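You operate a simulated robot arm through the tools that you are given. There is no shell and no other tool. Be economical: measure what you need, move in short steps, check, and stop when the job is done.

The job below is to be done with a simulated robot arm. You get a single attempt, and the scene is never put back.

Task
Load the teal syringe and put the air adapter on it.
Fine: into the green nozzle, orange guide over the nozzle first; teal cap into its hole.

It is judged by the outcome, as a careful person would: the job done as asked, and still so three seconds after it is handed in. It fails if anything else is knocked over, pushed out of place, dropped, spilled or broken. Lids that push on must go on centred and level and be pressed home; caps that screw on are set level and turned clockwise until they are tight.

Robot
A 6-joint arm with a two-finger parallel gripper, fixed in place. Base frame: the origin is at the foot of the arm, x ahead of it, y to its left, z up; the work surface is at about z = 0. Readings come in m, rad, newtons and seconds.
With the tool pointing down near the work surface it reaches from about 0.14 to 0.58 m from the base axis. Its first joint turns from -1.152 to 1.152 rad. Payload 2.1 kg.
The TCP is the grasp point between the finger pads, 0.03 m short of the fingertips. In the tool frame z runs along the fingers and y along their closing line. The gripper opens to 0.094 m. The fingers are 0.028 m wide and 0.01 m thick; the gripper's body (0.05 by 0.096 m) begins 0.055 m behind the TCP.
Orientation is told as [roll, pitch, yaw] about the base's x, y, z axes, in that order, counted from this pose: with the fingers straight down and closing along the base's y, the tool's x points along the base's -x, its y along +y and its z along -z.

Tools
- The arm moves only by the tool drive_tool. Its argument "series" is one flat list of numbers, 7 for each row, row after row: the turn, a rotation vector about the base's x, y, z in rad, then the shift along the base's x, y, z in mm, then the finger opening in mm, from 0 to 94. In form: [rx, ry, rz, x, y, z, fingers, rx, ry, rz, x, y, z, fingers, ...]. A call has 1 to 8 rows; each row shifts and turns the commanded pose from where the row before left it. Each row takes 0.2 s and may step no farther than 0.05 m and 0.15 rad from the row before; otherwise, or with a gripper value out of range, the whole call is refused. A pose out of reach is approached as far as the arm can. The call stops where the force on the tool passes 60 N (or 10 N more than at its start, if that is more) or the arm is blocked; 0.2 s more then pass. Each finger travels about 0.072 m/s and halts on what it meets, pressing with about 28 N; the grip force reading is that of the motor and also rises with nothing between the fingers. The clock runs only during rows and for 0.2 s after the last one: add rows that do not move to give the fingers time. The reply holds the time, the measured pose of the TCP, the force on the tool along the base axes, the opening and the grip force, in the units named above and with some noise, with the torque about the TCP (base axes, N m) and any sound that the robot's microphone picked up, and new pictures: "views" is both (left out), scene, wrist or none.
- Cameras (640 x 400 px; columns grow to the right, rows downward): "scene" is fixed at [0.0424, -0.3583, 0.5052]; the picture's right is [0.90, -0.43, 0.00], its down [-0.16, -0.33, -0.93] and it looks along [0.40, 0.84, -0.37] (base axes); focal length 289 px, centre (320, 200). "wrist" rides on the gripper at [0.076, 0.014, -0.103] in the tool frame; the picture's right is [-0.18, 0.98, 0.00], its down [-0.75, -0.14, -0.64] and it looks along [-0.63, -0.12, 0.77] (tool axes); focal length 243 px, centre (320, 200). There is no depth. A picture from a camera that has moved, and an enlarged one, comes with that camera's place and axes in the base frame and with its lens.
- enlarge(camera, box): a new picture of the part [left, top, right, bottom] of that camera's present view, enlarged. The clock stands still meanwhile.
- finish_job(): hands the job in; it is judged then, once.

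Go step by step. Nothing tells you positions but the pictures and the camera data: compare them with the known pose of the tool, close in by small moves and look again before you grip or let go. The budget is 120 turns and 200 pictures, counting those below and the enlarged ones. Unless the task says otherwise, let go and move clear before handing in, and close with one line.

The tools are called after "Request:" by a JSON object that holds its "name" and its "arguments". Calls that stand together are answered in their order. drive_tool: Moves the arm, as the interface text tells. Its arguments: {"type":"object","properties":{"series":{"type":"array"},"views":{"type":"string","enum":["both","scene","wrist","none"]}},"required":["series"]} The other tools are called the same way: enlarge (camera, box) takes an enlarged picture of a part of a camera's view; finish_job () hands the job in.

At the start:

```text
t: 0.0
tcp_pos: [0.2662, 0.1465, 0.4401]
tcp_rot: [0.0, 0.001, 0.0]
force: [-0.6, -0.4, -1.0]
ft_torque: [0.01, -0.01, 0.02]
width: 0.0942
finger_force: 0.0
```

scene: 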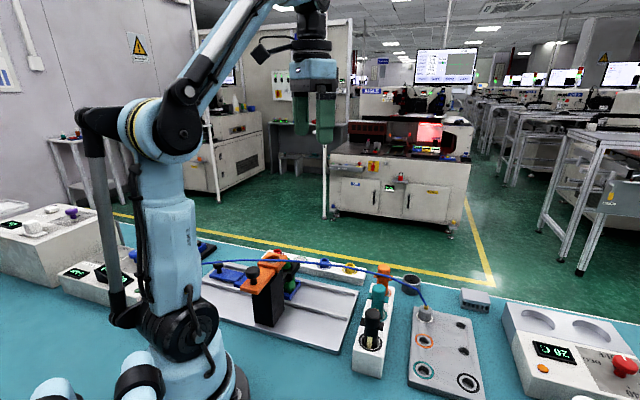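
wrist: 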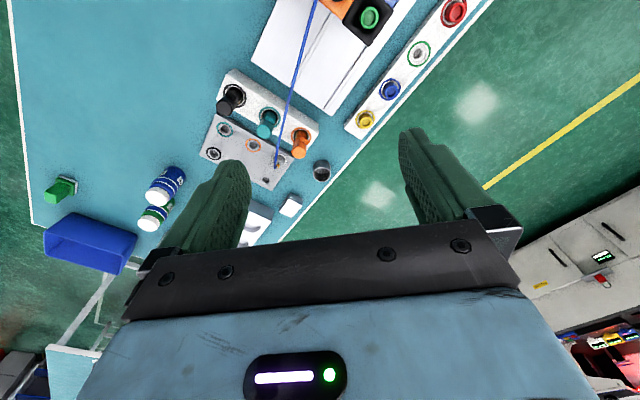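

I see a rack with syringes (black, teal, orange), a plate with rings, and a stage with an orange guide. I'll look closer before moving.

Request:
{"name": "enlarge", "arguments": {"camera": "scene", "box": [180, 230, 380, 355]}}

Request:
{"name": "enlarge", "arguments": {"camera": "scene", "box": [340, 260, 500, 400]}}

Request:
{"name": "enlarge", "arguments": {"camera": "wrist", "box": [180, 0, 500, 200]}}

```text
3.20 times, centred on (280, 292) of scene
camera zoom: at [0.0424, -0.3583, 0.5052], right [0.9, -0.43, 0.0], down [-0.16, -0.33, -0.93], along [0.4, 0.84, -0.37], focal length 926 px, centre (448, -96)
```

zoom: 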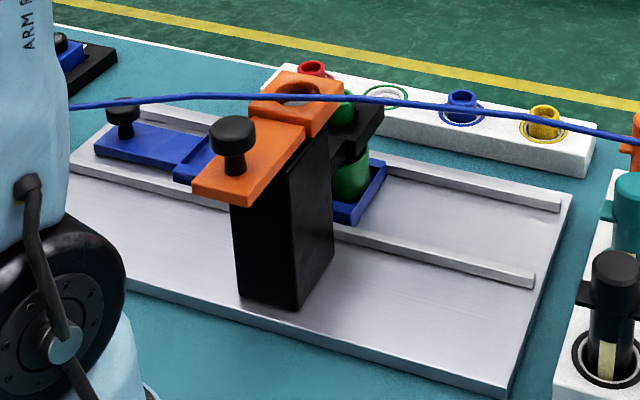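

```text
2.86 times, centred on (420, 330) of scene
camera zoom: at [0.0424, -0.3583, 0.5052], right [0.9, -0.43, 0.0], down [-0.16, -0.33, -0.93], along [0.4, 0.84, -0.37], focal length 827 px, centre (34, -171)
```

zoom: 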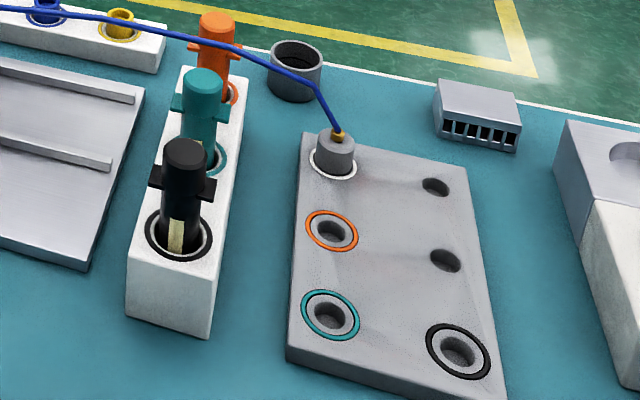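

```text
2.00 times, centred on (340, 100) of wrist
camera zoom: at [0.1903, 0.1602, 0.5436], right [0.18, 0.98, 0.0], down [0.75, -0.14, 0.64], along [0.63, -0.12, -0.77], focal length 485 px, centre (280, 400)
```

zoom: 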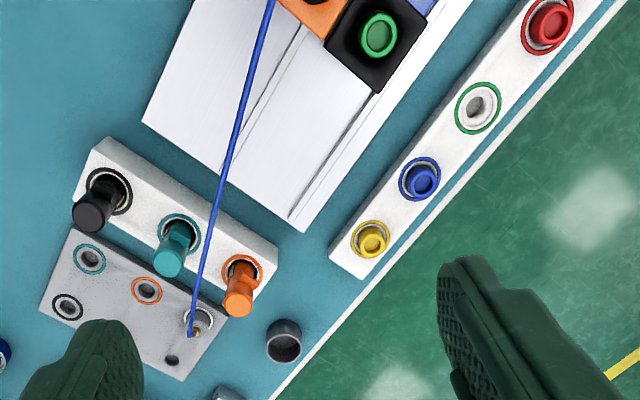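

The stage with the green nozzle looks to be around (0.22, 0.20) and the hole plate around (0.46, -0.05). I'll tilt the tool so the wrist camera looks down on the stage.

Request:
{"name": "drive_tool", "arguments": {"series": [0, 0.14, 0, 0, 0, 0, 94, 0, 0.14, 0, 0, 0, 0, 94, 0, 0.14, 0, 0, 0, 0, 94, 0, 0.14, 0, 0, 0, 0, 94]}}

```text
t: 1.0
tcp_pos: [0.2653, 0.1457, 0.4408]
tcp_rot: [0.006, 0.483, 0.001]
force: [0.2, 0.2, 0.1]
ft_torque: [0.01, 0.04, 0.0]
width: 0.0942
finger_force: 0.0
out of reach, approached as far as the arm can: row 4
camera wrist: at [0.2453, 0.1603, 0.5677], right [0.16, 0.98, -0.08], down [0.97, -0.14, 0.22], along [0.2, -0.11, -0.97], focal length 243 px, centre (320, 200)
```

scene: 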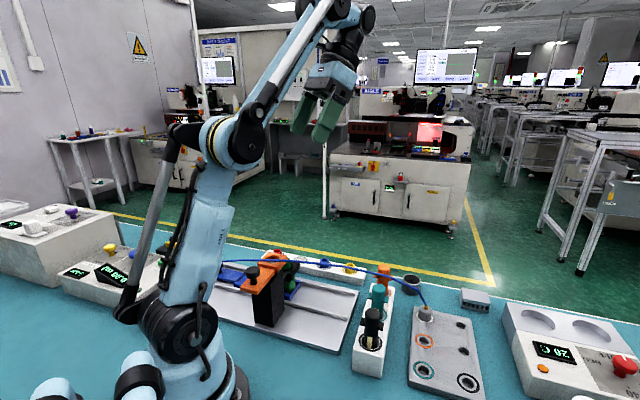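
wrist: 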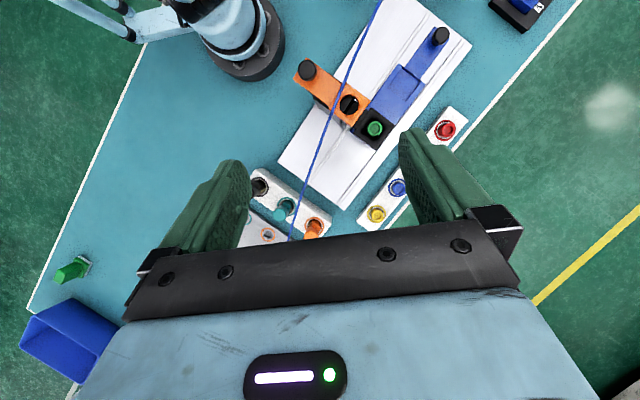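

Nice overhead view of the stage; enlarging it.

Request:
{"name": "enlarge", "arguments": {"camera": "wrist", "box": [270, 0, 480, 230]}}

Request:
{"name": "enlarge", "arguments": {"camera": "wrist", "box": [220, 130, 400, 250]}}

```text
1.74 times, centred on (375, 115) of wrist
camera zoom: at [0.2453, 0.1603, 0.5677], right [0.16, 0.98, -0.08], down [0.97, -0.14, 0.22], along [0.2, -0.11, -0.97], focal length 422 px, centre (224, 348)
```

zoom: 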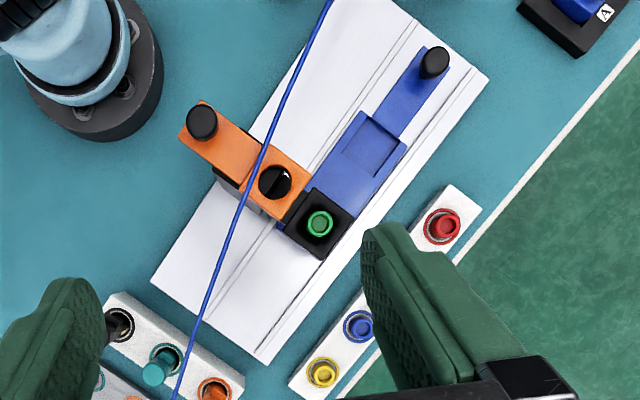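

```text
3.33 times, centred on (310, 190) of wrist
camera zoom: at [0.2453, 0.1603, 0.5677], right [0.16, 0.98, -0.08], down [0.97, -0.14, 0.22], along [0.2, -0.11, -0.97], focal length 809 px, centre (353, 233)
```

zoom: 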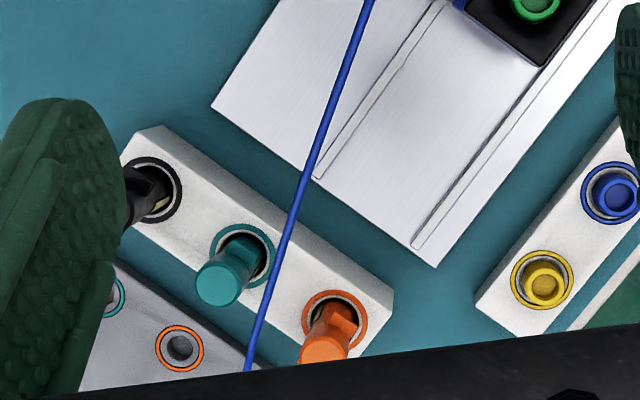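

The guide must slide about 60 mm along the (+x,+y) diagonal to come over the nozzle, pulled by its black knob. I'll look more closely at the syringes and hole plate first.

Request:
{"name": "enlarge", "arguments": {"camera": "scene", "box": [350, 255, 430, 355]}}

Request:
{"name": "enlarge", "arguments": {"camera": "scene", "box": [235, 240, 315, 330]}}

```text
4.00 times, centred on (390, 305) of scene
camera zoom: at [0.0424, -0.3583, 0.5052], right [0.9, -0.43, 0.0], down [-0.16, -0.33, -0.93], along [0.4, 0.84, -0.37], focal length 1157 px, centre (40, -220)
```

zoom: 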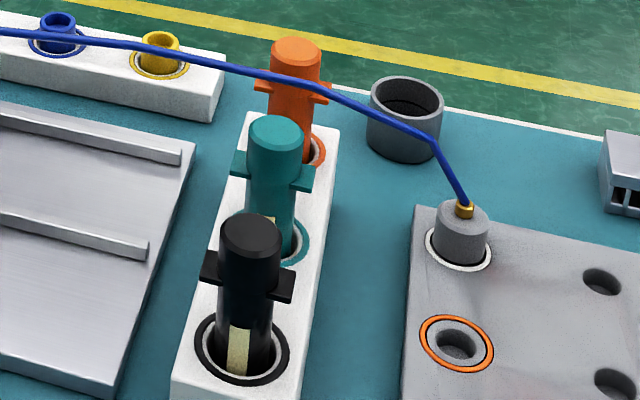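

```text
4.44 times, centred on (275, 285) of scene
camera zoom: at [0.0424, -0.3583, 0.5052], right [0.9, -0.43, 0.0], down [-0.16, -0.33, -0.93], along [0.4, 0.84, -0.37], focal length 1286 px, centre (520, -178)
```

zoom: 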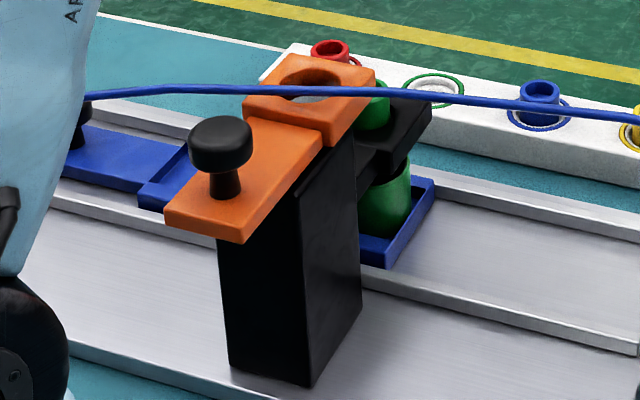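

Now I'll level the tool again, yaw it to +45° (everything on the table lies on the diagonals), and go above the guide's knob near (0.124, 0.128).

Request:
{"name": "drive_tool", "arguments": {"series": [0, -0.14, 0, 0, 0, 0, 94, 0, -0.14, 0, 0, 0, 0, 94, 0, -0.14, 0, 0, 0, 0, 94, 0, -0.063, 0, 0, 0, 0, 94, 0, 0, 0.145, -10, 0, -20, 70, 0, 0, 0.145, -20, 0, -30, 60, 0, 0, 0.145, -20, 0, -30, 60, 0, 0, 0.145, -20, 0, -30, 60]}}

Request:
{"name": "drive_tool", "arguments": {"series": [0, 0, 0.145, -20, 0, -20, 60, 0, 0, 0.06, -10, 0, -20, 60, 0, 0, 0, 0, 0, 0, 60]}}

```text
t: 2.8
tcp_pos: [0.193, 0.1471, 0.3288]
tcp_rot: [0.003, -0.003, 0.583]
force: [-0.6, 0.5, -0.3]
ft_torque: [-0.02, -0.01, 0.0]
width: 0.0599
finger_force: 0.0
camera wrist: at [0.1225, 0.1165, 0.432], right [-0.39, 0.92, 0.0], down [0.71, 0.29, 0.64], along [0.59, 0.25, -0.76], focal length 243 px, centre (320, 200)
```

scene: 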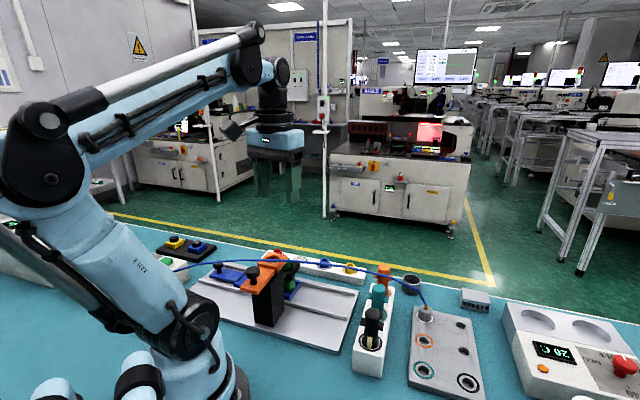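
wrist: 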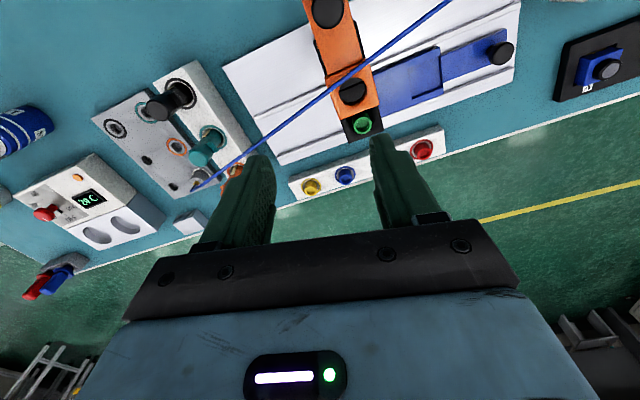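

```text
t: 3.6
tcp_pos: [0.1663, 0.147, 0.2905]
tcp_rot: [0.003, -0.003, 0.788]
force: [1.2, 0.4, 0.0]
ft_torque: [-0.01, 0.01, 0.03]
width: 0.06
finger_force: 0.0
camera wrist: at [0.1027, 0.1031, 0.393], right [-0.57, 0.82, 0.0], down [0.63, 0.43, 0.64], along [0.53, 0.37, -0.76], focal length 243 px, centre (320, 200)
```

scene: 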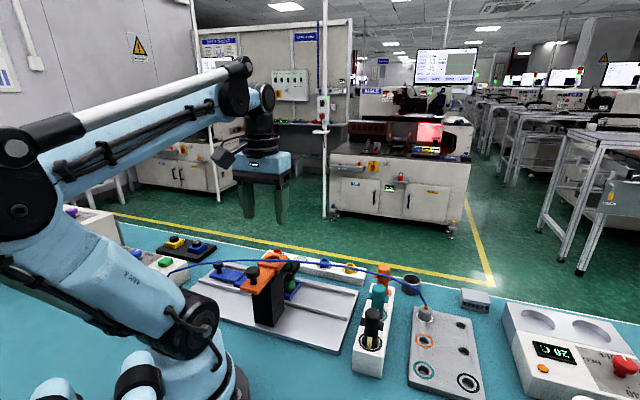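
wrist: 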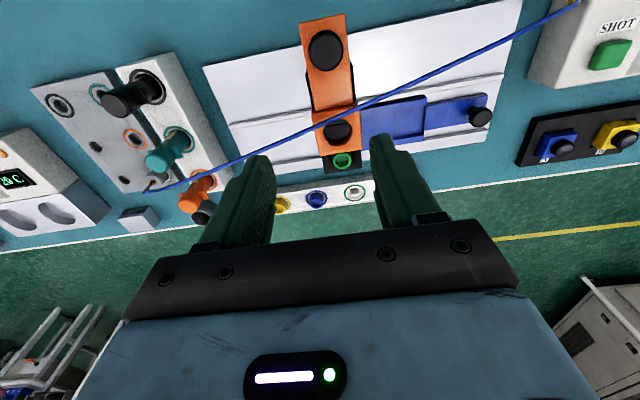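

Triangulating gives the knob top at about (0.127, 0.127, 0.168). I'll move above it and lower partway.

Request:
{"name": "drive_tool", "arguments": {"series": [0, 0, 0, -20, -10, -20, 60, 0, 0, 0, -19, -10, -30, 60, 0, 0, 0, 0, 0, -25, 60, 0, 0, 0, 0, 0, 0, 60]}}

Request:
{"name": "enlarge", "arguments": {"camera": "scene", "box": [200, 190, 340, 310]}}

```text
t: 4.6
tcp_pos: [0.1302, 0.1271, 0.2146]
tcp_rot: [0.004, -0.004, 0.785]
force: [0.5, 0.3, 0.0]
ft_torque: [-0.01, 0.01, -0.03]
width: 0.0598
finger_force: 0.0
camera wrist: at [0.0663, 0.082, 0.3178], right [-0.57, 0.82, 0.0], down [0.63, 0.43, 0.64], along [0.53, 0.37, -0.76], focal length 243 px, centre (320, 200)
```

scene: 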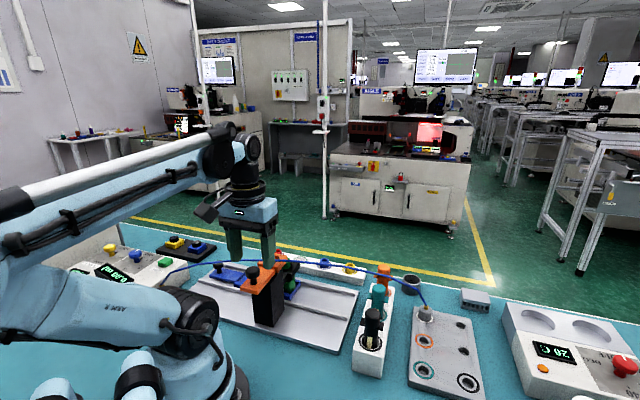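
wrist: 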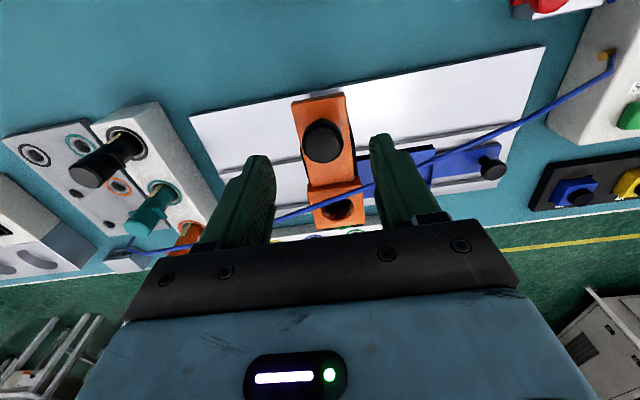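

```text
3.33 times, centred on (270, 250) of scene
camera zoom: at [0.0423, -0.3583, 0.5052], right [0.9, -0.43, 0.0], down [-0.16, -0.33, -0.93], along [0.4, 0.84, -0.37], focal length 964 px, centre (487, 33)
```

zoom: 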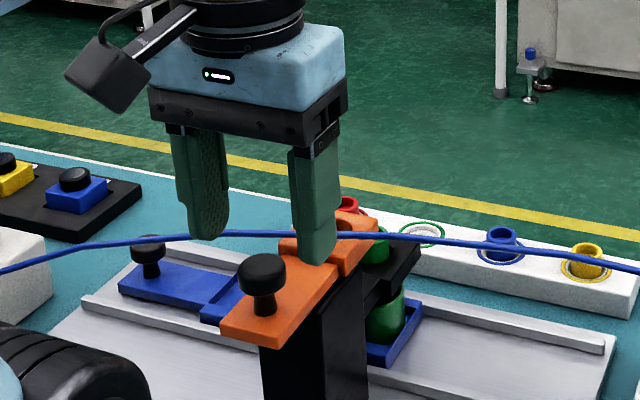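

The fingers straddle the knob line well. Lowering to knob height and closing.

Request:
{"name": "drive_tool", "arguments": {"series": [0, 0, 0, -3, 0, -20, 60, 0, 0, 0, 0, 0, -18, 60, 0, 0, 0, 0, 0, 0, 20, 0, 0, 0, 0, 0, 0, 10, 0, 0, 0, 0, 0, 0, 10]}}

Request:
{"name": "enlarge", "arguments": {"camera": "scene", "box": [200, 190, 340, 310]}}

```text
t: 5.8
tcp_pos: [0.1262, 0.1256, 0.1763]
tcp_rot: [0.002, -0.004, 0.786]
force: [8.8, -7.3, -5.6]
ft_torque: [-0.17, -0.13, -0.01]
width: 0.0269
finger_force: 44.5
camera wrist: at [0.0619, 0.0815, 0.2802], right [-0.56, 0.83, 0.0], down [0.63, 0.43, 0.64], along [0.53, 0.37, -0.76], focal length 243 px, centre (320, 200)
```

scene: 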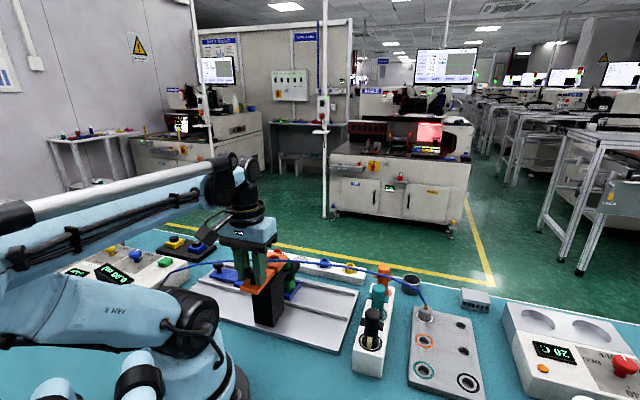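
wrist: 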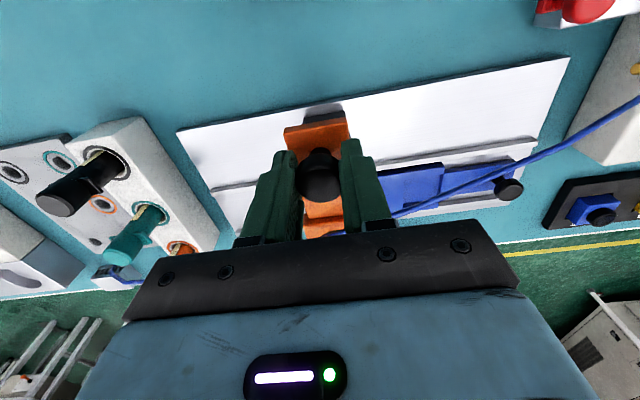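

```text
3.33 times, centred on (270, 250) of scene
camera zoom: at [0.0424, -0.3583, 0.5052], right [0.9, -0.43, 0.0], down [-0.16, -0.33, -0.93], along [0.4, 0.84, -0.37], focal length 964 px, centre (487, 33)
```

zoom: 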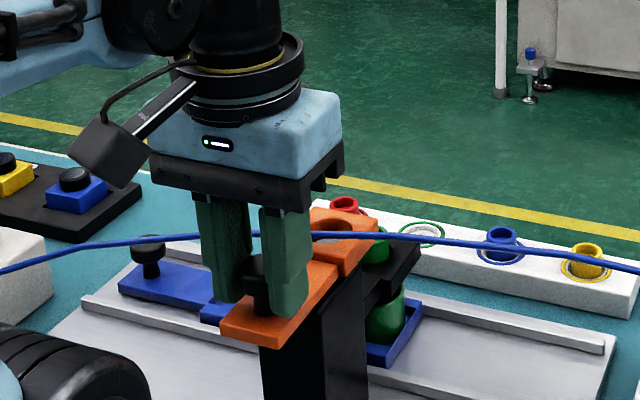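

The knob is held at 27 mm. Now I'll slide the guide along (+,+) in small steps.

Request:
{"name": "drive_tool", "arguments": {"series": [0, 0, 0, 1, -1, 0, 10, 0, 0, 0, 5, 5, 0, 10, 0, 0, 0, 5, 5, 0, 10, 0, 0, 0, 5, 5, 0, 10, 0, 0, 0, 5, 5, 0, 10]}}

Request:
{"name": "enlarge", "arguments": {"camera": "scene", "box": [200, 190, 340, 310]}}

```text
t: 7.0
tcp_pos: [0.1459, 0.1449, 0.1765]
tcp_rot: [0.006, -0.002, 0.787]
force: [-7.3, 8.5, -0.7]
ft_torque: [0.07, 0.26, 0.05]
width: 0.0271
finger_force: 45.4
camera wrist: at [0.0822, 0.1007, 0.2804], right [-0.57, 0.82, 0.01], down [0.63, 0.43, 0.64], along [0.53, 0.37, -0.77], focal length 243 px, centre (320, 200)
```

scene: 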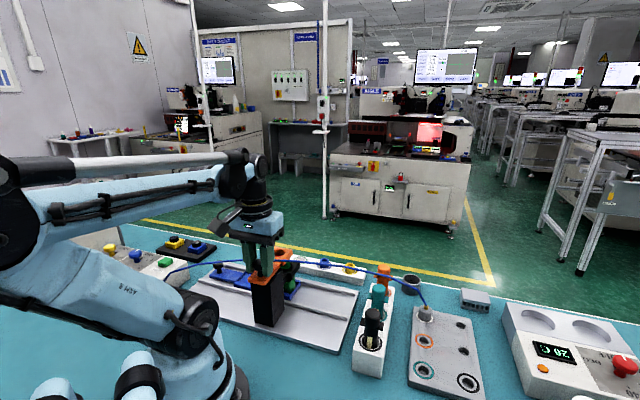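
wrist: 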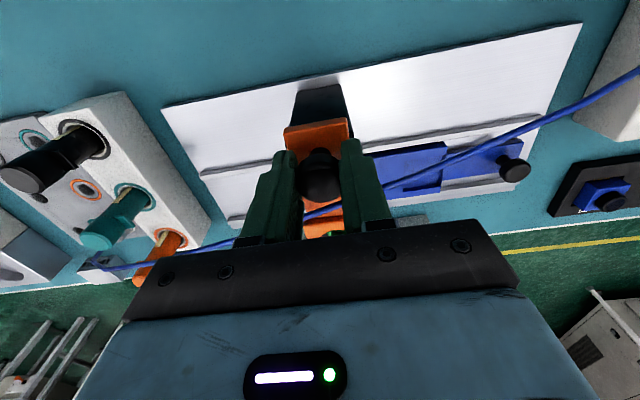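

```text
3.33 times, centred on (270, 250) of scene
camera zoom: at [0.0423, -0.3583, 0.5052], right [0.9, -0.43, 0.0], down [-0.16, -0.33, -0.93], along [0.4, 0.84, -0.37], focal length 964 px, centre (487, 33)
```

zoom: 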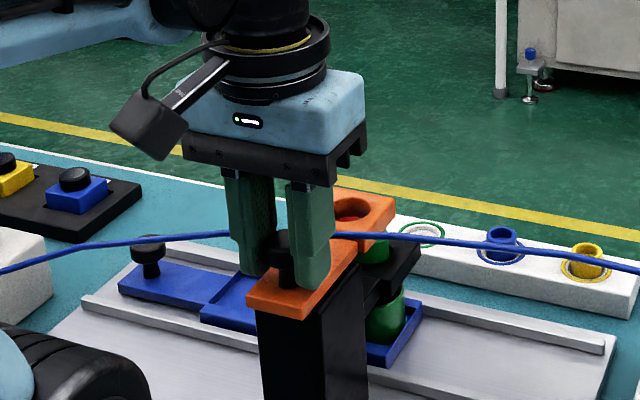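

The guide slides freely. Continuing, in smaller steps toward the end, watching for a stop.

Request:
{"name": "drive_tool", "arguments": {"series": [0, 0, 0, 4.5, 5.5, 0, 10, 0, 0, 0, 5, 5, 0, 10, 0, 0, 0, 5, 5, 0, 10, 0, 0, 0, 2, 2, 0, 10, 0, 0, 0, 2, 2, 0, 10]}}

Request:
{"name": "enlarge", "arguments": {"camera": "scene", "box": [200, 190, 340, 310]}}

```text
t: 8.2
tcp_pos: [0.1641, 0.1643, 0.177]
tcp_rot: [0.004, -0.004, 0.785]
force: [-7.5, 7.1, -20.8]
ft_torque: [0.17, 0.19, 0.05]
width: 0.0266
finger_force: 44.9
camera wrist: at [0.1005, 0.1195, 0.2803], right [-0.57, 0.82, 0.0], down [0.63, 0.43, 0.64], along [0.53, 0.37, -0.76], focal length 243 px, centre (320, 200)
```

scene: 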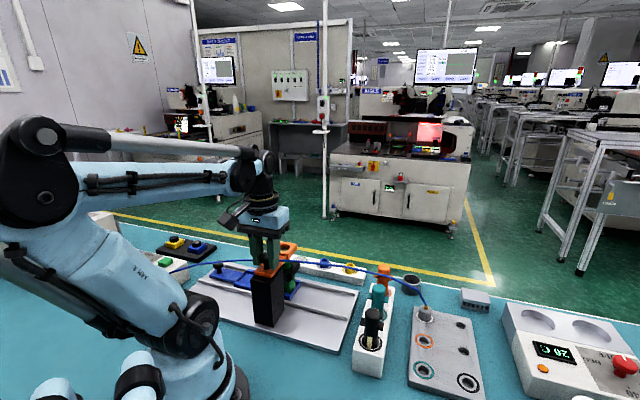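
wrist: 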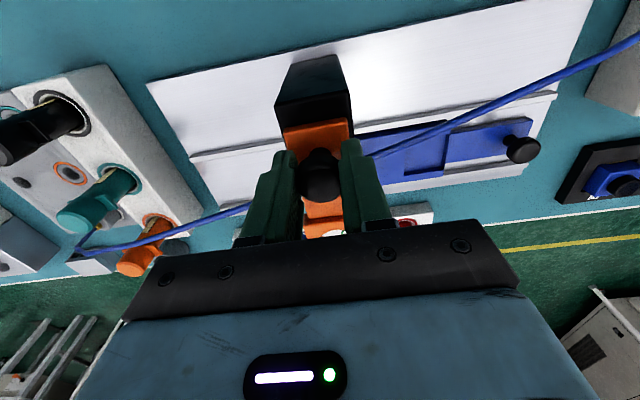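

```text
3.33 times, centred on (270, 250) of scene
camera zoom: at [0.0424, -0.3583, 0.5053], right [0.9, -0.43, 0.0], down [-0.16, -0.33, -0.93], along [0.4, 0.84, -0.37], focal length 964 px, centre (487, 33)
```

zoom: 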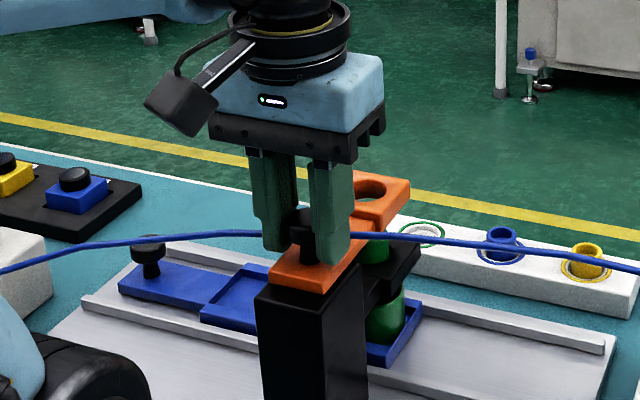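

Travel so far is about 54 mm and no end stop is felt along the slide; the sideways and vertical loads need easing. I'll continue in small steps.

Request:
{"name": "drive_tool", "arguments": {"series": [0, 0, 0, -1, 1, -0.5, 10, 0, 0, 0, 1.5, 1.5, 0, 10, 0, 0, 0, 1.5, 1.5, 0, 10, 0, 0, 0, 0, 0, 0, 10], "views": "none"}}

Request:
{"name": "enlarge", "arguments": {"camera": "scene", "box": [240, 220, 320, 310]}}

```text
t: 9.2
tcp_pos: [0.1668, 0.1679, 0.1754]
tcp_rot: [-0.003, -0.003, 0.782]
force: [20.2, -18.4, 17.6]
ft_torque: [-0.32, -0.19, -0.2]
width: 0.0267
finger_force: 44.6
```

```text
4.44 times, centred on (280, 265) of scene
camera zoom: at [0.0423, -0.3584, 0.5052], right [0.9, -0.43, 0.0], down [-0.16, -0.33, -0.93], along [0.4, 0.84, -0.37], focal length 1286 px, centre (498, -89)
```

zoom: 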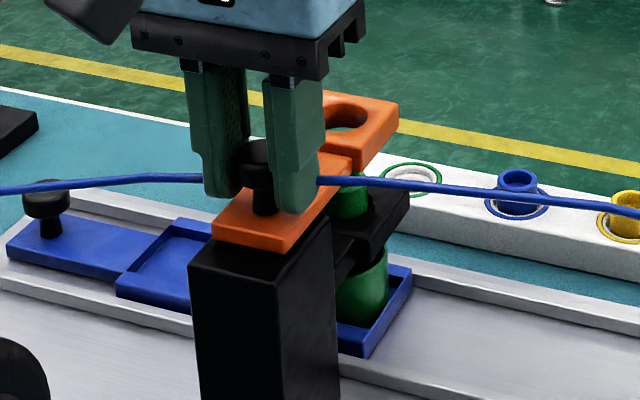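

No stop yet along the slide direction. Easing the side load and continuing.

Request:
{"name": "drive_tool", "arguments": {"series": [0, 0, 0, 0.6, -0.6, 0.25, 10, 0, 0, 0, 1.5, 1.5, 0, 10, 0, 0, 0, 1.5, 1.5, 0, 10, 0, 0, 0, 0, 0, 0, 10], "views": "wrist"}}

Request:
{"name": "enlarge", "arguments": {"camera": "scene", "box": [240, 220, 320, 310]}}

```text
t: 10.2
tcp_pos: [0.1688, 0.169, 0.1762]
tcp_rot: [-0.002, 0.002, 0.785]
force: [-0.2, -29.7, 28.8]
ft_torque: [-0.58, 0.05, -0.03]
width: 0.0269
finger_force: 44.4
camera wrist: at [0.105, 0.125, 0.2805], right [-0.57, 0.82, 0.0], down [0.63, 0.44, 0.64], along [0.53, 0.36, -0.77], focal length 243 px, centre (320, 200)
```

wrist: 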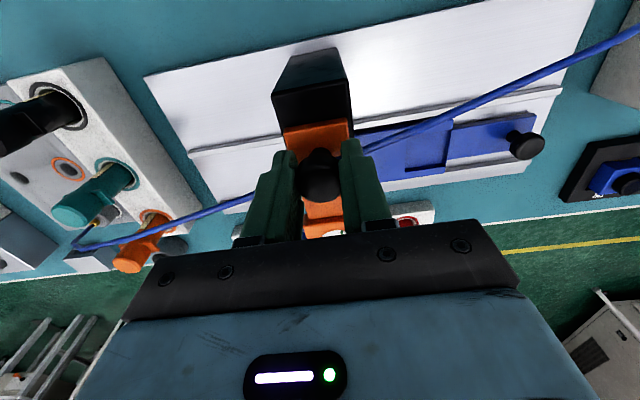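

```text
4.44 times, centred on (280, 265) of scene
camera zoom: at [0.0423, -0.3584, 0.5052], right [0.9, -0.43, 0.0], down [-0.16, -0.33, -0.93], along [0.4, 0.84, -0.37], focal length 1286 px, centre (498, -89)
```

zoom: 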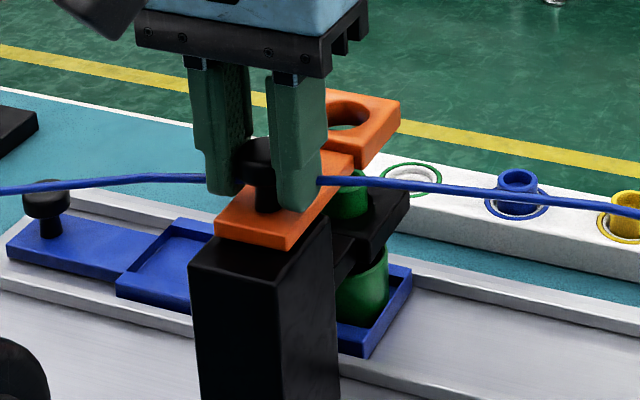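

The guide has reached an end stop at about 60 mm of travel, matching my estimate. Relaxing, letting go and rising to check from above.

Request:
{"name": "drive_tool", "arguments": {"series": [0, 0, 0, -0.6, -1, -0.6, 10, 0, 0, 0, 0, 0, 0, 50, 0, 0, 0, 0, 0, 0, 60, 0, 0, 0, 0, 0, 40, 60, 0, 0, 0, -5, -5, 45, 60, 0, 0, 0, -10, -10, 45, 60, 0, 0, 0, -10, -10, 30, 60], "views": "wrist"}}

Request:
{"name": "enlarge", "arguments": {"camera": "wrist", "box": [240, 0, 440, 200]}}

Request:
{"name": "enlarge", "arguments": {"camera": "scene", "box": [240, 220, 320, 310]}}

```text
t: 11.8
tcp_pos: [0.1451, 0.1465, 0.3358]
tcp_rot: [0.002, -0.005, 0.785]
force: [0.2, -0.4, -0.6]
ft_torque: [0.0, 0.0, 0.01]
width: 0.06
finger_force: 0.2
camera wrist: at [0.0802, 0.1013, 0.4404], right [-0.57, 0.82, 0.0], down [0.63, 0.43, 0.64], along [0.53, 0.37, -0.76], focal length 243 px, centre (320, 200)
```

wrist: 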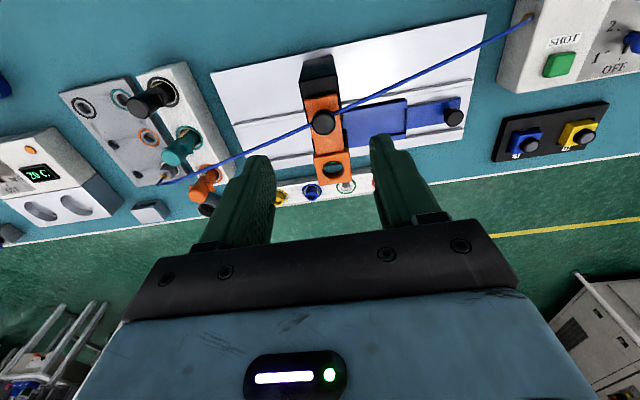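

```text
2.00 times, centred on (340, 100) of wrist
camera zoom: at [0.0802, 0.1013, 0.4404], right [-0.57, 0.82, 0.0], down [0.63, 0.43, 0.64], along [0.53, 0.37, -0.76], focal length 485 px, centre (280, 400)
```

zoom: 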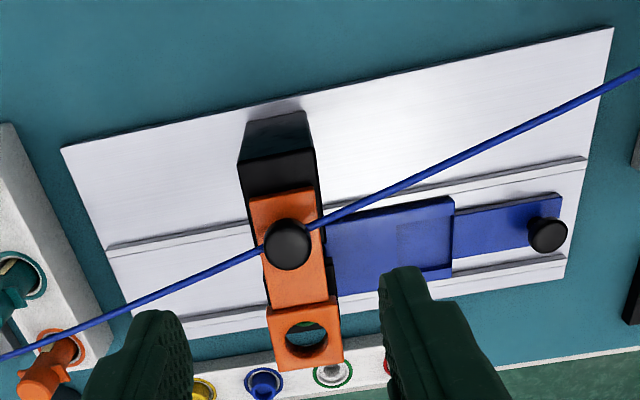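

```text
4.44 times, centred on (280, 265) of scene
camera zoom: at [0.0424, -0.3583, 0.5052], right [0.9, -0.43, 0.0], down [-0.16, -0.33, -0.93], along [0.4, 0.84, -0.37], focal length 1286 px, centre (498, -89)
```

zoom: 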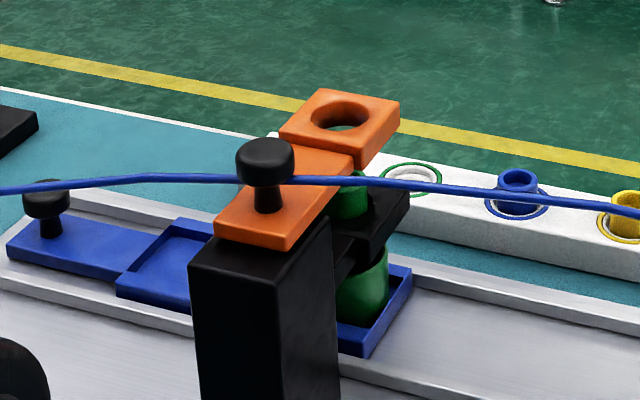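

The guide's hole is now over the nozzle at about (0.228, 0.231). Next I go to the teal syringe near (0.356, 0.024), turning the tool to yaw -45° so the fingers close along the rack row, clear of the wings.

Request:
{"name": "drive_tool", "arguments": {"series": [0, 0, -0.147, 20, -10, 0, 60, 0, 0, -0.147, 25, -15, 0, 60, 0, 0, -0.147, 25, -15, 0, 60, 0, 0, -0.147, 25, -15, 0, 60, 0, 0, -0.147, 25, -15, 0, 60, 0, 0, -0.147, 25, -15, 0, 60, 0, 0, -0.147, 25, -15, 0, 60, 0, 0, -0.147, 25, -15, 0, 60], "views": "none"}}

Request:
{"name": "drive_tool", "arguments": {"series": [0, 0, -0.147, 10, -5, -20, 60, 0, 0, -0.147, 0, 0, -30, 60, 0, 0, -0.1, 0, 0, -30, 60, 0, 0, 0, 0, 0, 0, 60]}}

```text
t: 13.6
tcp_pos: [0.3403, 0.0312, 0.3385]
tcp_rot: [0.003, -0.004, -0.393]
force: [-0.4, -0.4, -1.2]
ft_torque: [-0.03, 0.02, 0.0]
width: 0.0601
finger_force: 0.1
```

```text
t: 14.6
tcp_pos: [0.3492, 0.0245, 0.2559]
tcp_rot: [0.004, -0.004, -0.786]
force: [0.1, 0.5, 0.2]
ft_torque: [-0.02, 0.03, -0.01]
width: 0.0601
finger_force: 0.1
camera wrist: at [0.3049, 0.0886, 0.359], right [0.83, 0.56, 0.0], down [0.43, -0.63, 0.64], along [0.37, -0.53, -0.76], focal length 243 px, centre (320, 200)
```

scene: 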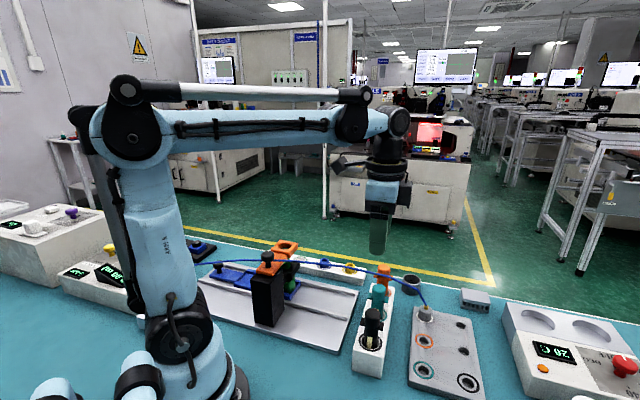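
wrist: 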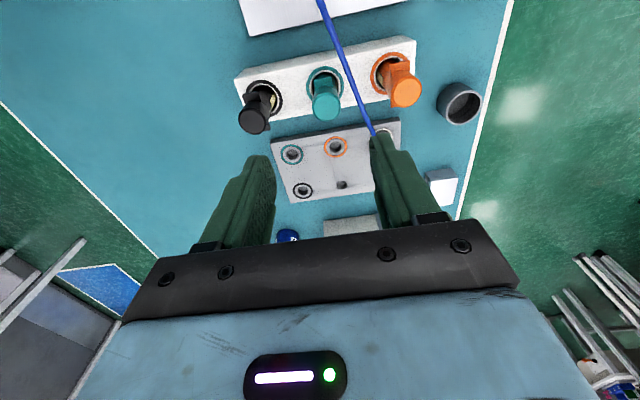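

Request:
{"name": "enlarge", "arguments": {"camera": "wrist", "box": [230, 40, 430, 210]}}

Request:
{"name": "enlarge", "arguments": {"camera": "scene", "box": [345, 200, 425, 350]}}

```text
2.35 times, centred on (330, 125) of wrist
camera zoom: at [0.3049, 0.0886, 0.359], right [0.83, 0.56, 0.0], down [0.43, -0.63, 0.64], along [0.37, -0.53, -0.76], focal length 571 px, centre (296, 376)
```

zoom: 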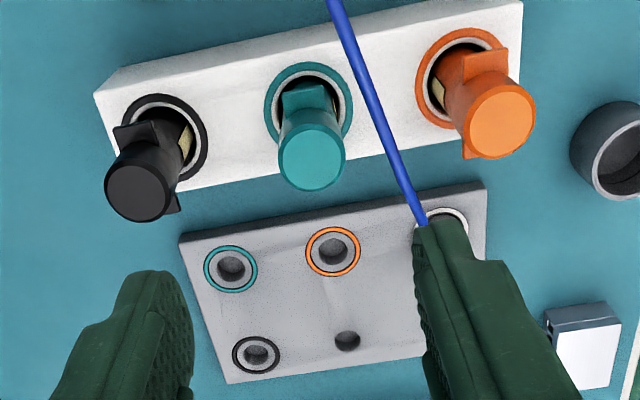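

```text
2.67 times, centred on (385, 275) of scene
camera zoom: at [0.0423, -0.3583, 0.5052], right [0.9, -0.43, 0.0], down [-0.16, -0.33, -0.93], along [0.4, 0.84, -0.37], focal length 772 px, centre (147, 0)
```

zoom: 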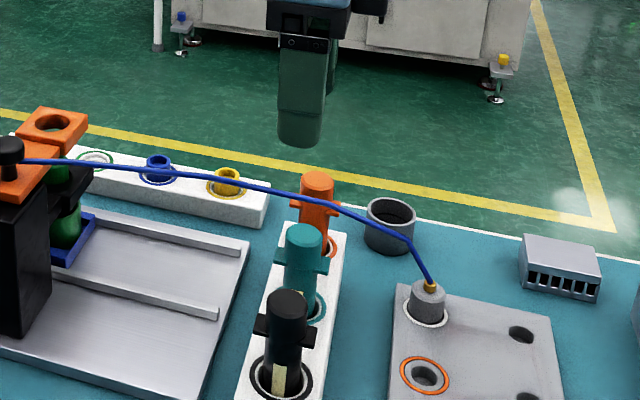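

Request:
{"name": "enlarge", "arguments": {"camera": "scene", "box": [358, 280, 398, 330]}}

Request:
{"name": "enlarge", "arguments": {"camera": "wrist", "box": [300, 55, 360, 130]}}

```text
8.00 times, centred on (378, 305) of scene
camera zoom: at [0.0423, -0.3583, 0.5052], right [0.9, -0.43, 0.0], down [-0.16, -0.33, -0.93], along [0.4, 0.84, -0.37], focal length 2315 px, centre (-144, -640)
```

zoom: 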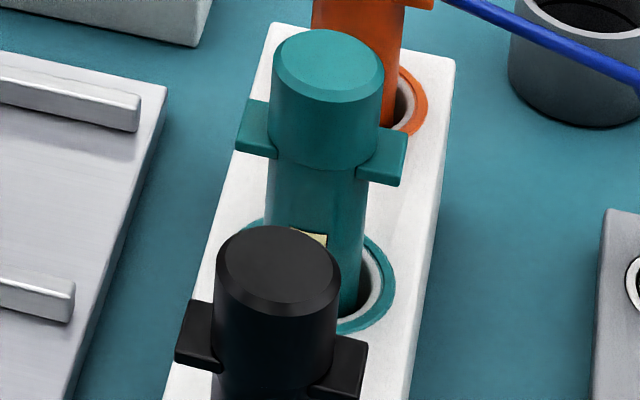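

```text
5.33 times, centred on (330, 92) of wrist
camera zoom: at [0.3049, 0.0886, 0.359], right [0.83, 0.56, 0.0], down [0.43, -0.63, 0.64], along [0.37, -0.53, -0.76], focal length 1294 px, centre (267, 773)
```

zoom: 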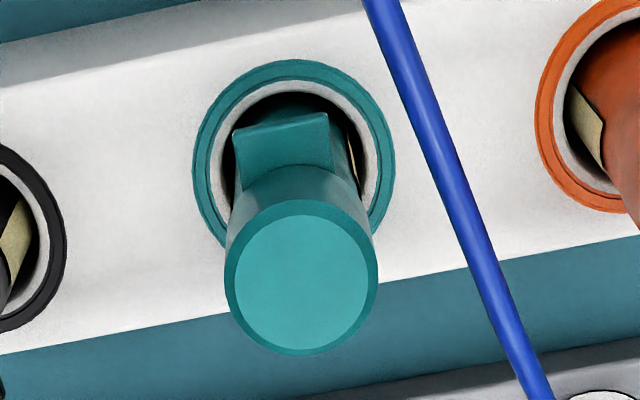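

The teal cap sits above the syringe's wings (cap top z≈0.12, wings z≈0.095), centred near (0.359, 0.0235). I'll lower over it and check before gripping the cap just above the wings.

Request:
{"name": "drive_tool", "arguments": {"series": [0, 0, 0, 10, -1, -40, 50, 0, 0, 0, 0, 0, -40, 44, 0, 0, 0, 0, 0, -16, 44, 0, 0, 0, 0, 0, 0, 44]}}

Request:
{"name": "enlarge", "arguments": {"camera": "scene", "box": [345, 230, 425, 350]}}

```text
t: 15.6
tcp_pos: [0.3579, 0.023, 0.1598]
tcp_rot: [0.004, -0.003, -0.783]
force: [0.1, -0.7, -0.2]
ft_torque: [0.02, 0.0, -0.01]
width: 0.0439
finger_force: 0.1
camera wrist: at [0.3145, 0.0866, 0.2635], right [0.82, 0.57, 0.0], down [0.43, -0.63, 0.64], along [0.37, -0.53, -0.76], focal length 243 px, centre (320, 200)
```

scene: 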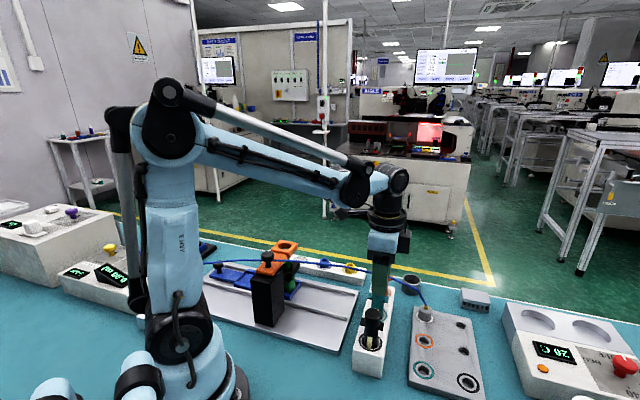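
wrist: 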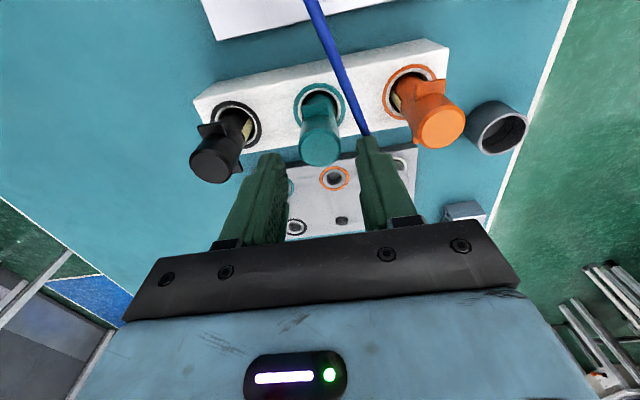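

```text
3.33 times, centred on (385, 290) of scene
camera zoom: at [0.0423, -0.3583, 0.5052], right [0.9, -0.43, 0.0], down [-0.16, -0.33, -0.93], along [0.4, 0.84, -0.37], focal length 964 px, centre (103, -100)
```

zoom: 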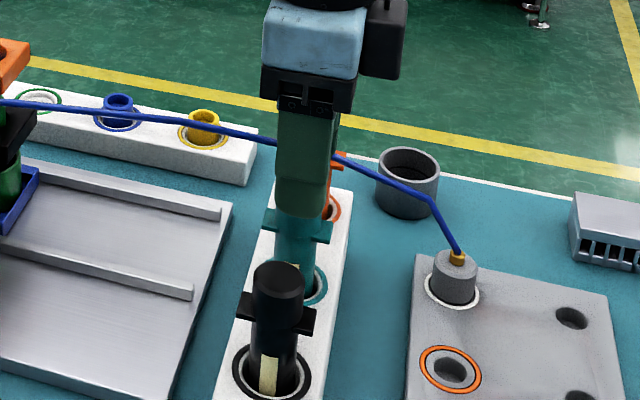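

Alignment is within about 2 mm. Lowering so the fingertips are just above the wings, then closing on the cap.

Request:
{"name": "drive_tool", "arguments": {"series": [0, 0, 0, 1.5, -0.8, -15, 44, 0, 0, 0, 0, 0, -13, 44, 0, 0, 0, 0, 0, 0, 24, 0, 0, 0, 0, 0, 0, 20, 0, 0, 0, 0, 0, 0, 20]}}

Request:
{"name": "enlarge", "arguments": {"camera": "scene", "box": [345, 240, 425, 340]}}

```text
t: 16.8
tcp_pos: [0.3592, 0.0231, 0.1319]
tcp_rot: [0.003, -0.003, -0.783]
force: [0.7, -0.6, 1.8]
ft_torque: [-0.04, 0.06, -0.01]
width: 0.0238
finger_force: 28.1
camera wrist: at [0.3152, 0.0867, 0.2352], right [0.82, 0.57, 0.0], down [0.43, -0.63, 0.64], along [0.37, -0.53, -0.76], focal length 243 px, centre (320, 200)
```

scene: 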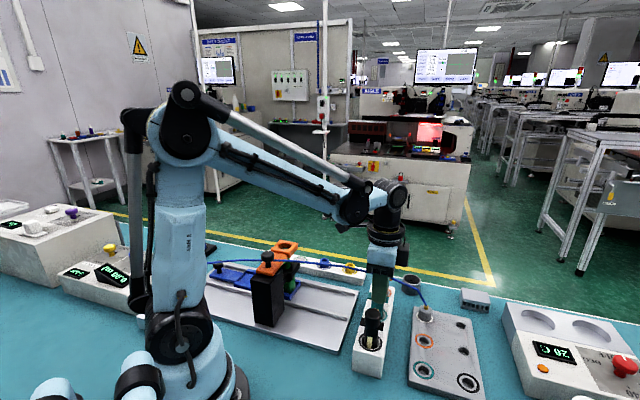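
wrist: 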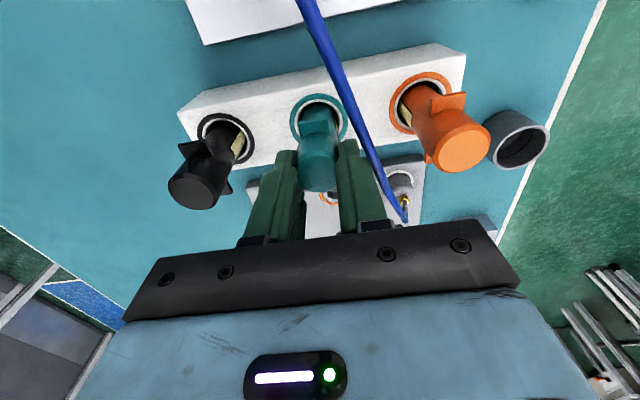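

```text
4.00 times, centred on (385, 290) of scene
camera zoom: at [0.0423, -0.3583, 0.5052], right [0.9, -0.43, 0.0], down [-0.16, -0.33, -0.93], along [0.4, 0.84, -0.37], focal length 1157 px, centre (60, -160)
```

zoom: 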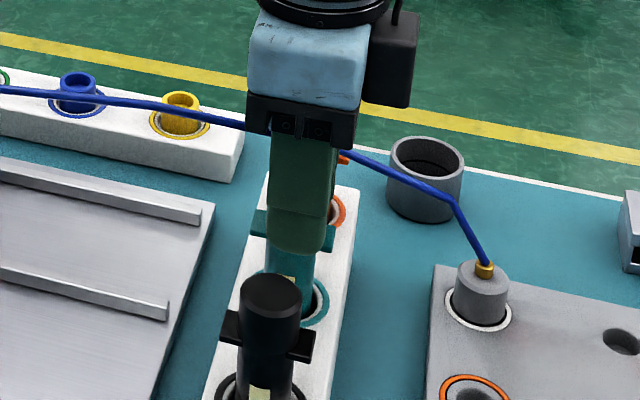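

Closed on 23.8 mm. Lifting a little to see what comes up with it.

Request:
{"name": "drive_tool", "arguments": {"series": [0, 0, 0, 0, 0, 5, 18, 0, 0, 0, 0, 0, 8, 18, 0, 0, 0, 0, 0, 12, 18]}}

Request:
{"name": "enlarge", "arguments": {"camera": "scene", "box": [345, 240, 425, 340]}}

```text
t: 17.6
tcp_pos: [0.3601, 0.0214, 0.1574]
tcp_rot: [0.003, -0.003, -0.785]
force: [0.5, -0.1, 0.8]
ft_torque: [0.01, 0.02, 0.0]
width: 0.0237
finger_force: 27.7
camera wrist: at [0.3165, 0.0857, 0.2604], right [0.82, 0.57, 0.0], down [0.43, -0.63, 0.64], along [0.37, -0.53, -0.76], focal length 243 px, centre (320, 200)
```

scene: 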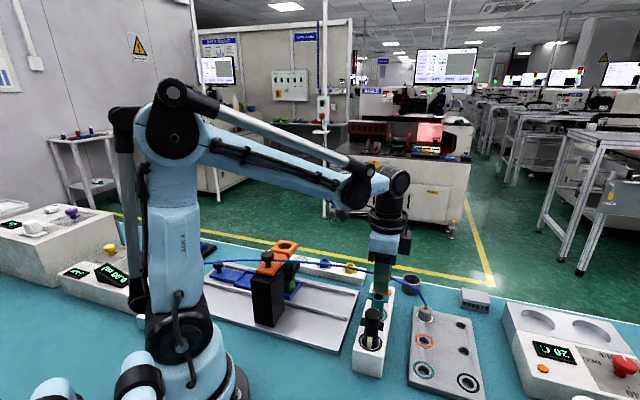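
wrist: 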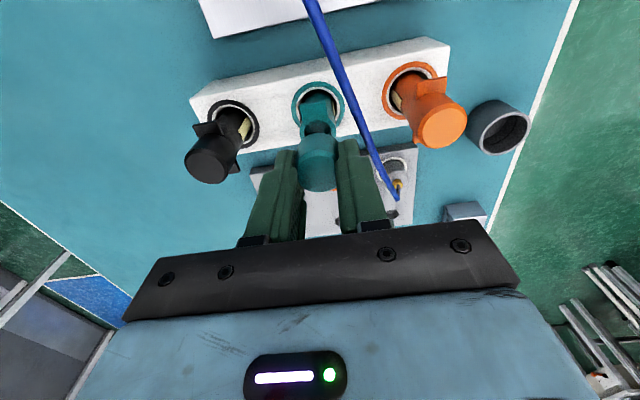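

```text
4.00 times, centred on (385, 290) of scene
camera zoom: at [0.0424, -0.3583, 0.5052], right [0.9, -0.43, 0.0], down [-0.16, -0.33, -0.93], along [0.4, 0.84, -0.37], focal length 1157 px, centre (60, -160)
```

zoom: 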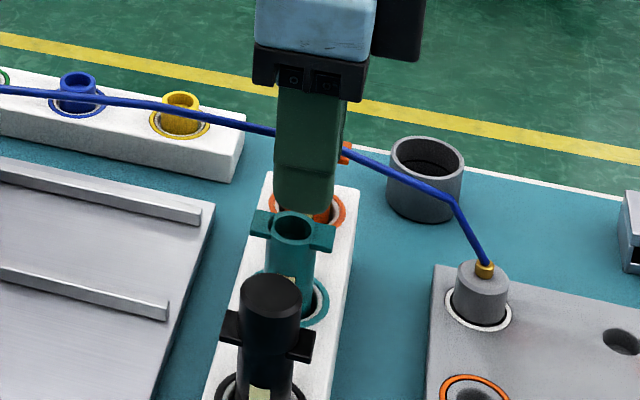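

The cap came off cleanly and the open syringe stays in the rack. I'll take the cap to its teal-ringed hole, about (0.379, -0.0955).

Request:
{"name": "drive_tool", "arguments": {"series": [0, 0, 0, 0, 0, 30, 18, 0, 0, 0, 10, -40, 10, 18, 0, 0, 0, 5, -40, 0, 18, 0, 0, 0, 4, -37, -20, 18, 0, 0, 0, 0, 0, -30, 18, 0, 0, 0, 0, 0, 0, 18]}}

Request:
{"name": "enlarge", "arguments": {"camera": "scene", "box": [375, 260, 495, 400]}}

Request:
{"name": "enlarge", "arguments": {"camera": "wrist", "box": [220, 40, 420, 240]}}

```text
t: 19.0
tcp_pos: [0.3773, -0.0936, 0.1476]
tcp_rot: [0.005, -0.004, -0.783]
force: [-0.3, 1.1, 0.0]
ft_torque: [0.01, -0.02, 0.0]
width: 0.0236
finger_force: 28.3
camera wrist: at [0.3341, -0.0303, 0.2513], right [0.82, 0.57, 0.0], down [0.43, -0.63, 0.64], along [0.37, -0.53, -0.76], focal length 243 px, centre (320, 200)
```

scene: 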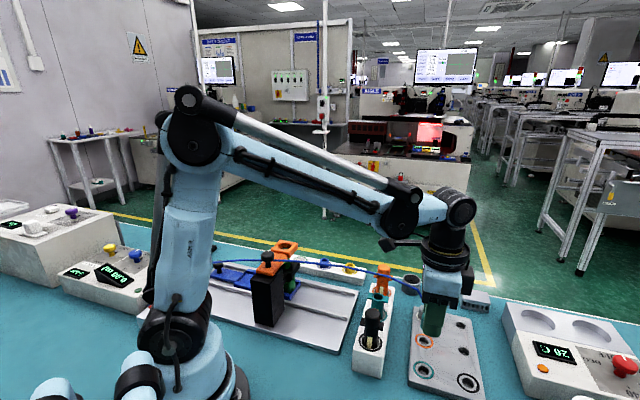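
wrist: 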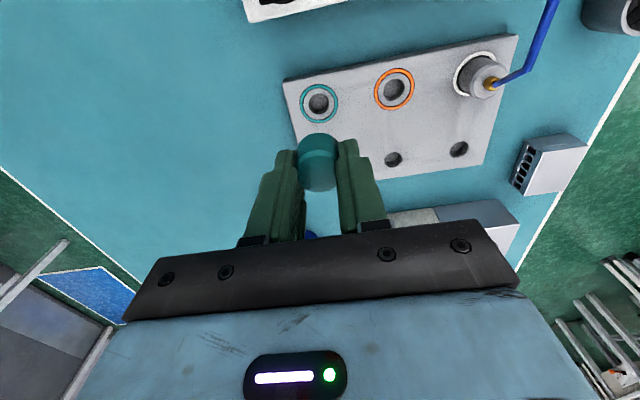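

```text
2.86 times, centred on (435, 330) of scene
camera zoom: at [0.0423, -0.3583, 0.5052], right [0.9, -0.43, 0.0], down [-0.16, -0.33, -0.93], along [0.4, 0.84, -0.37], focal length 827 px, centre (-9, -171)
```

zoom: 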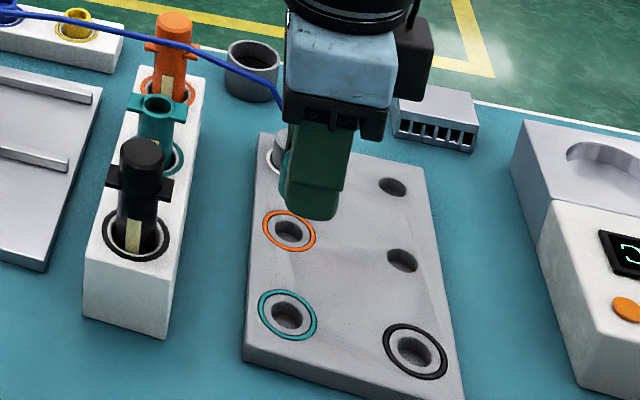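

```text
2.00 times, centred on (320, 140) of wrist
camera zoom: at [0.3341, -0.0303, 0.2513], right [0.82, 0.57, 0.0], down [0.43, -0.63, 0.64], along [0.37, -0.53, -0.76], focal length 485 px, centre (320, 320)
```

zoom: 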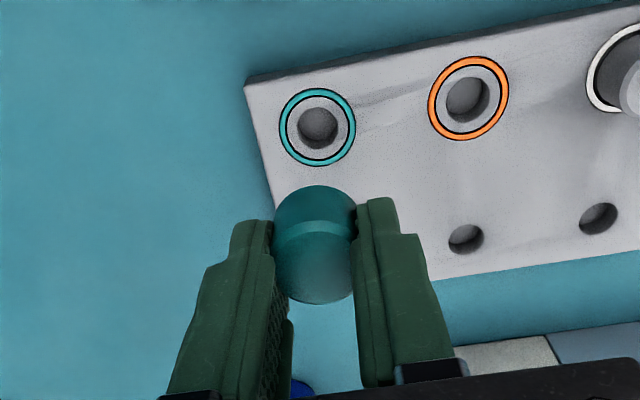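

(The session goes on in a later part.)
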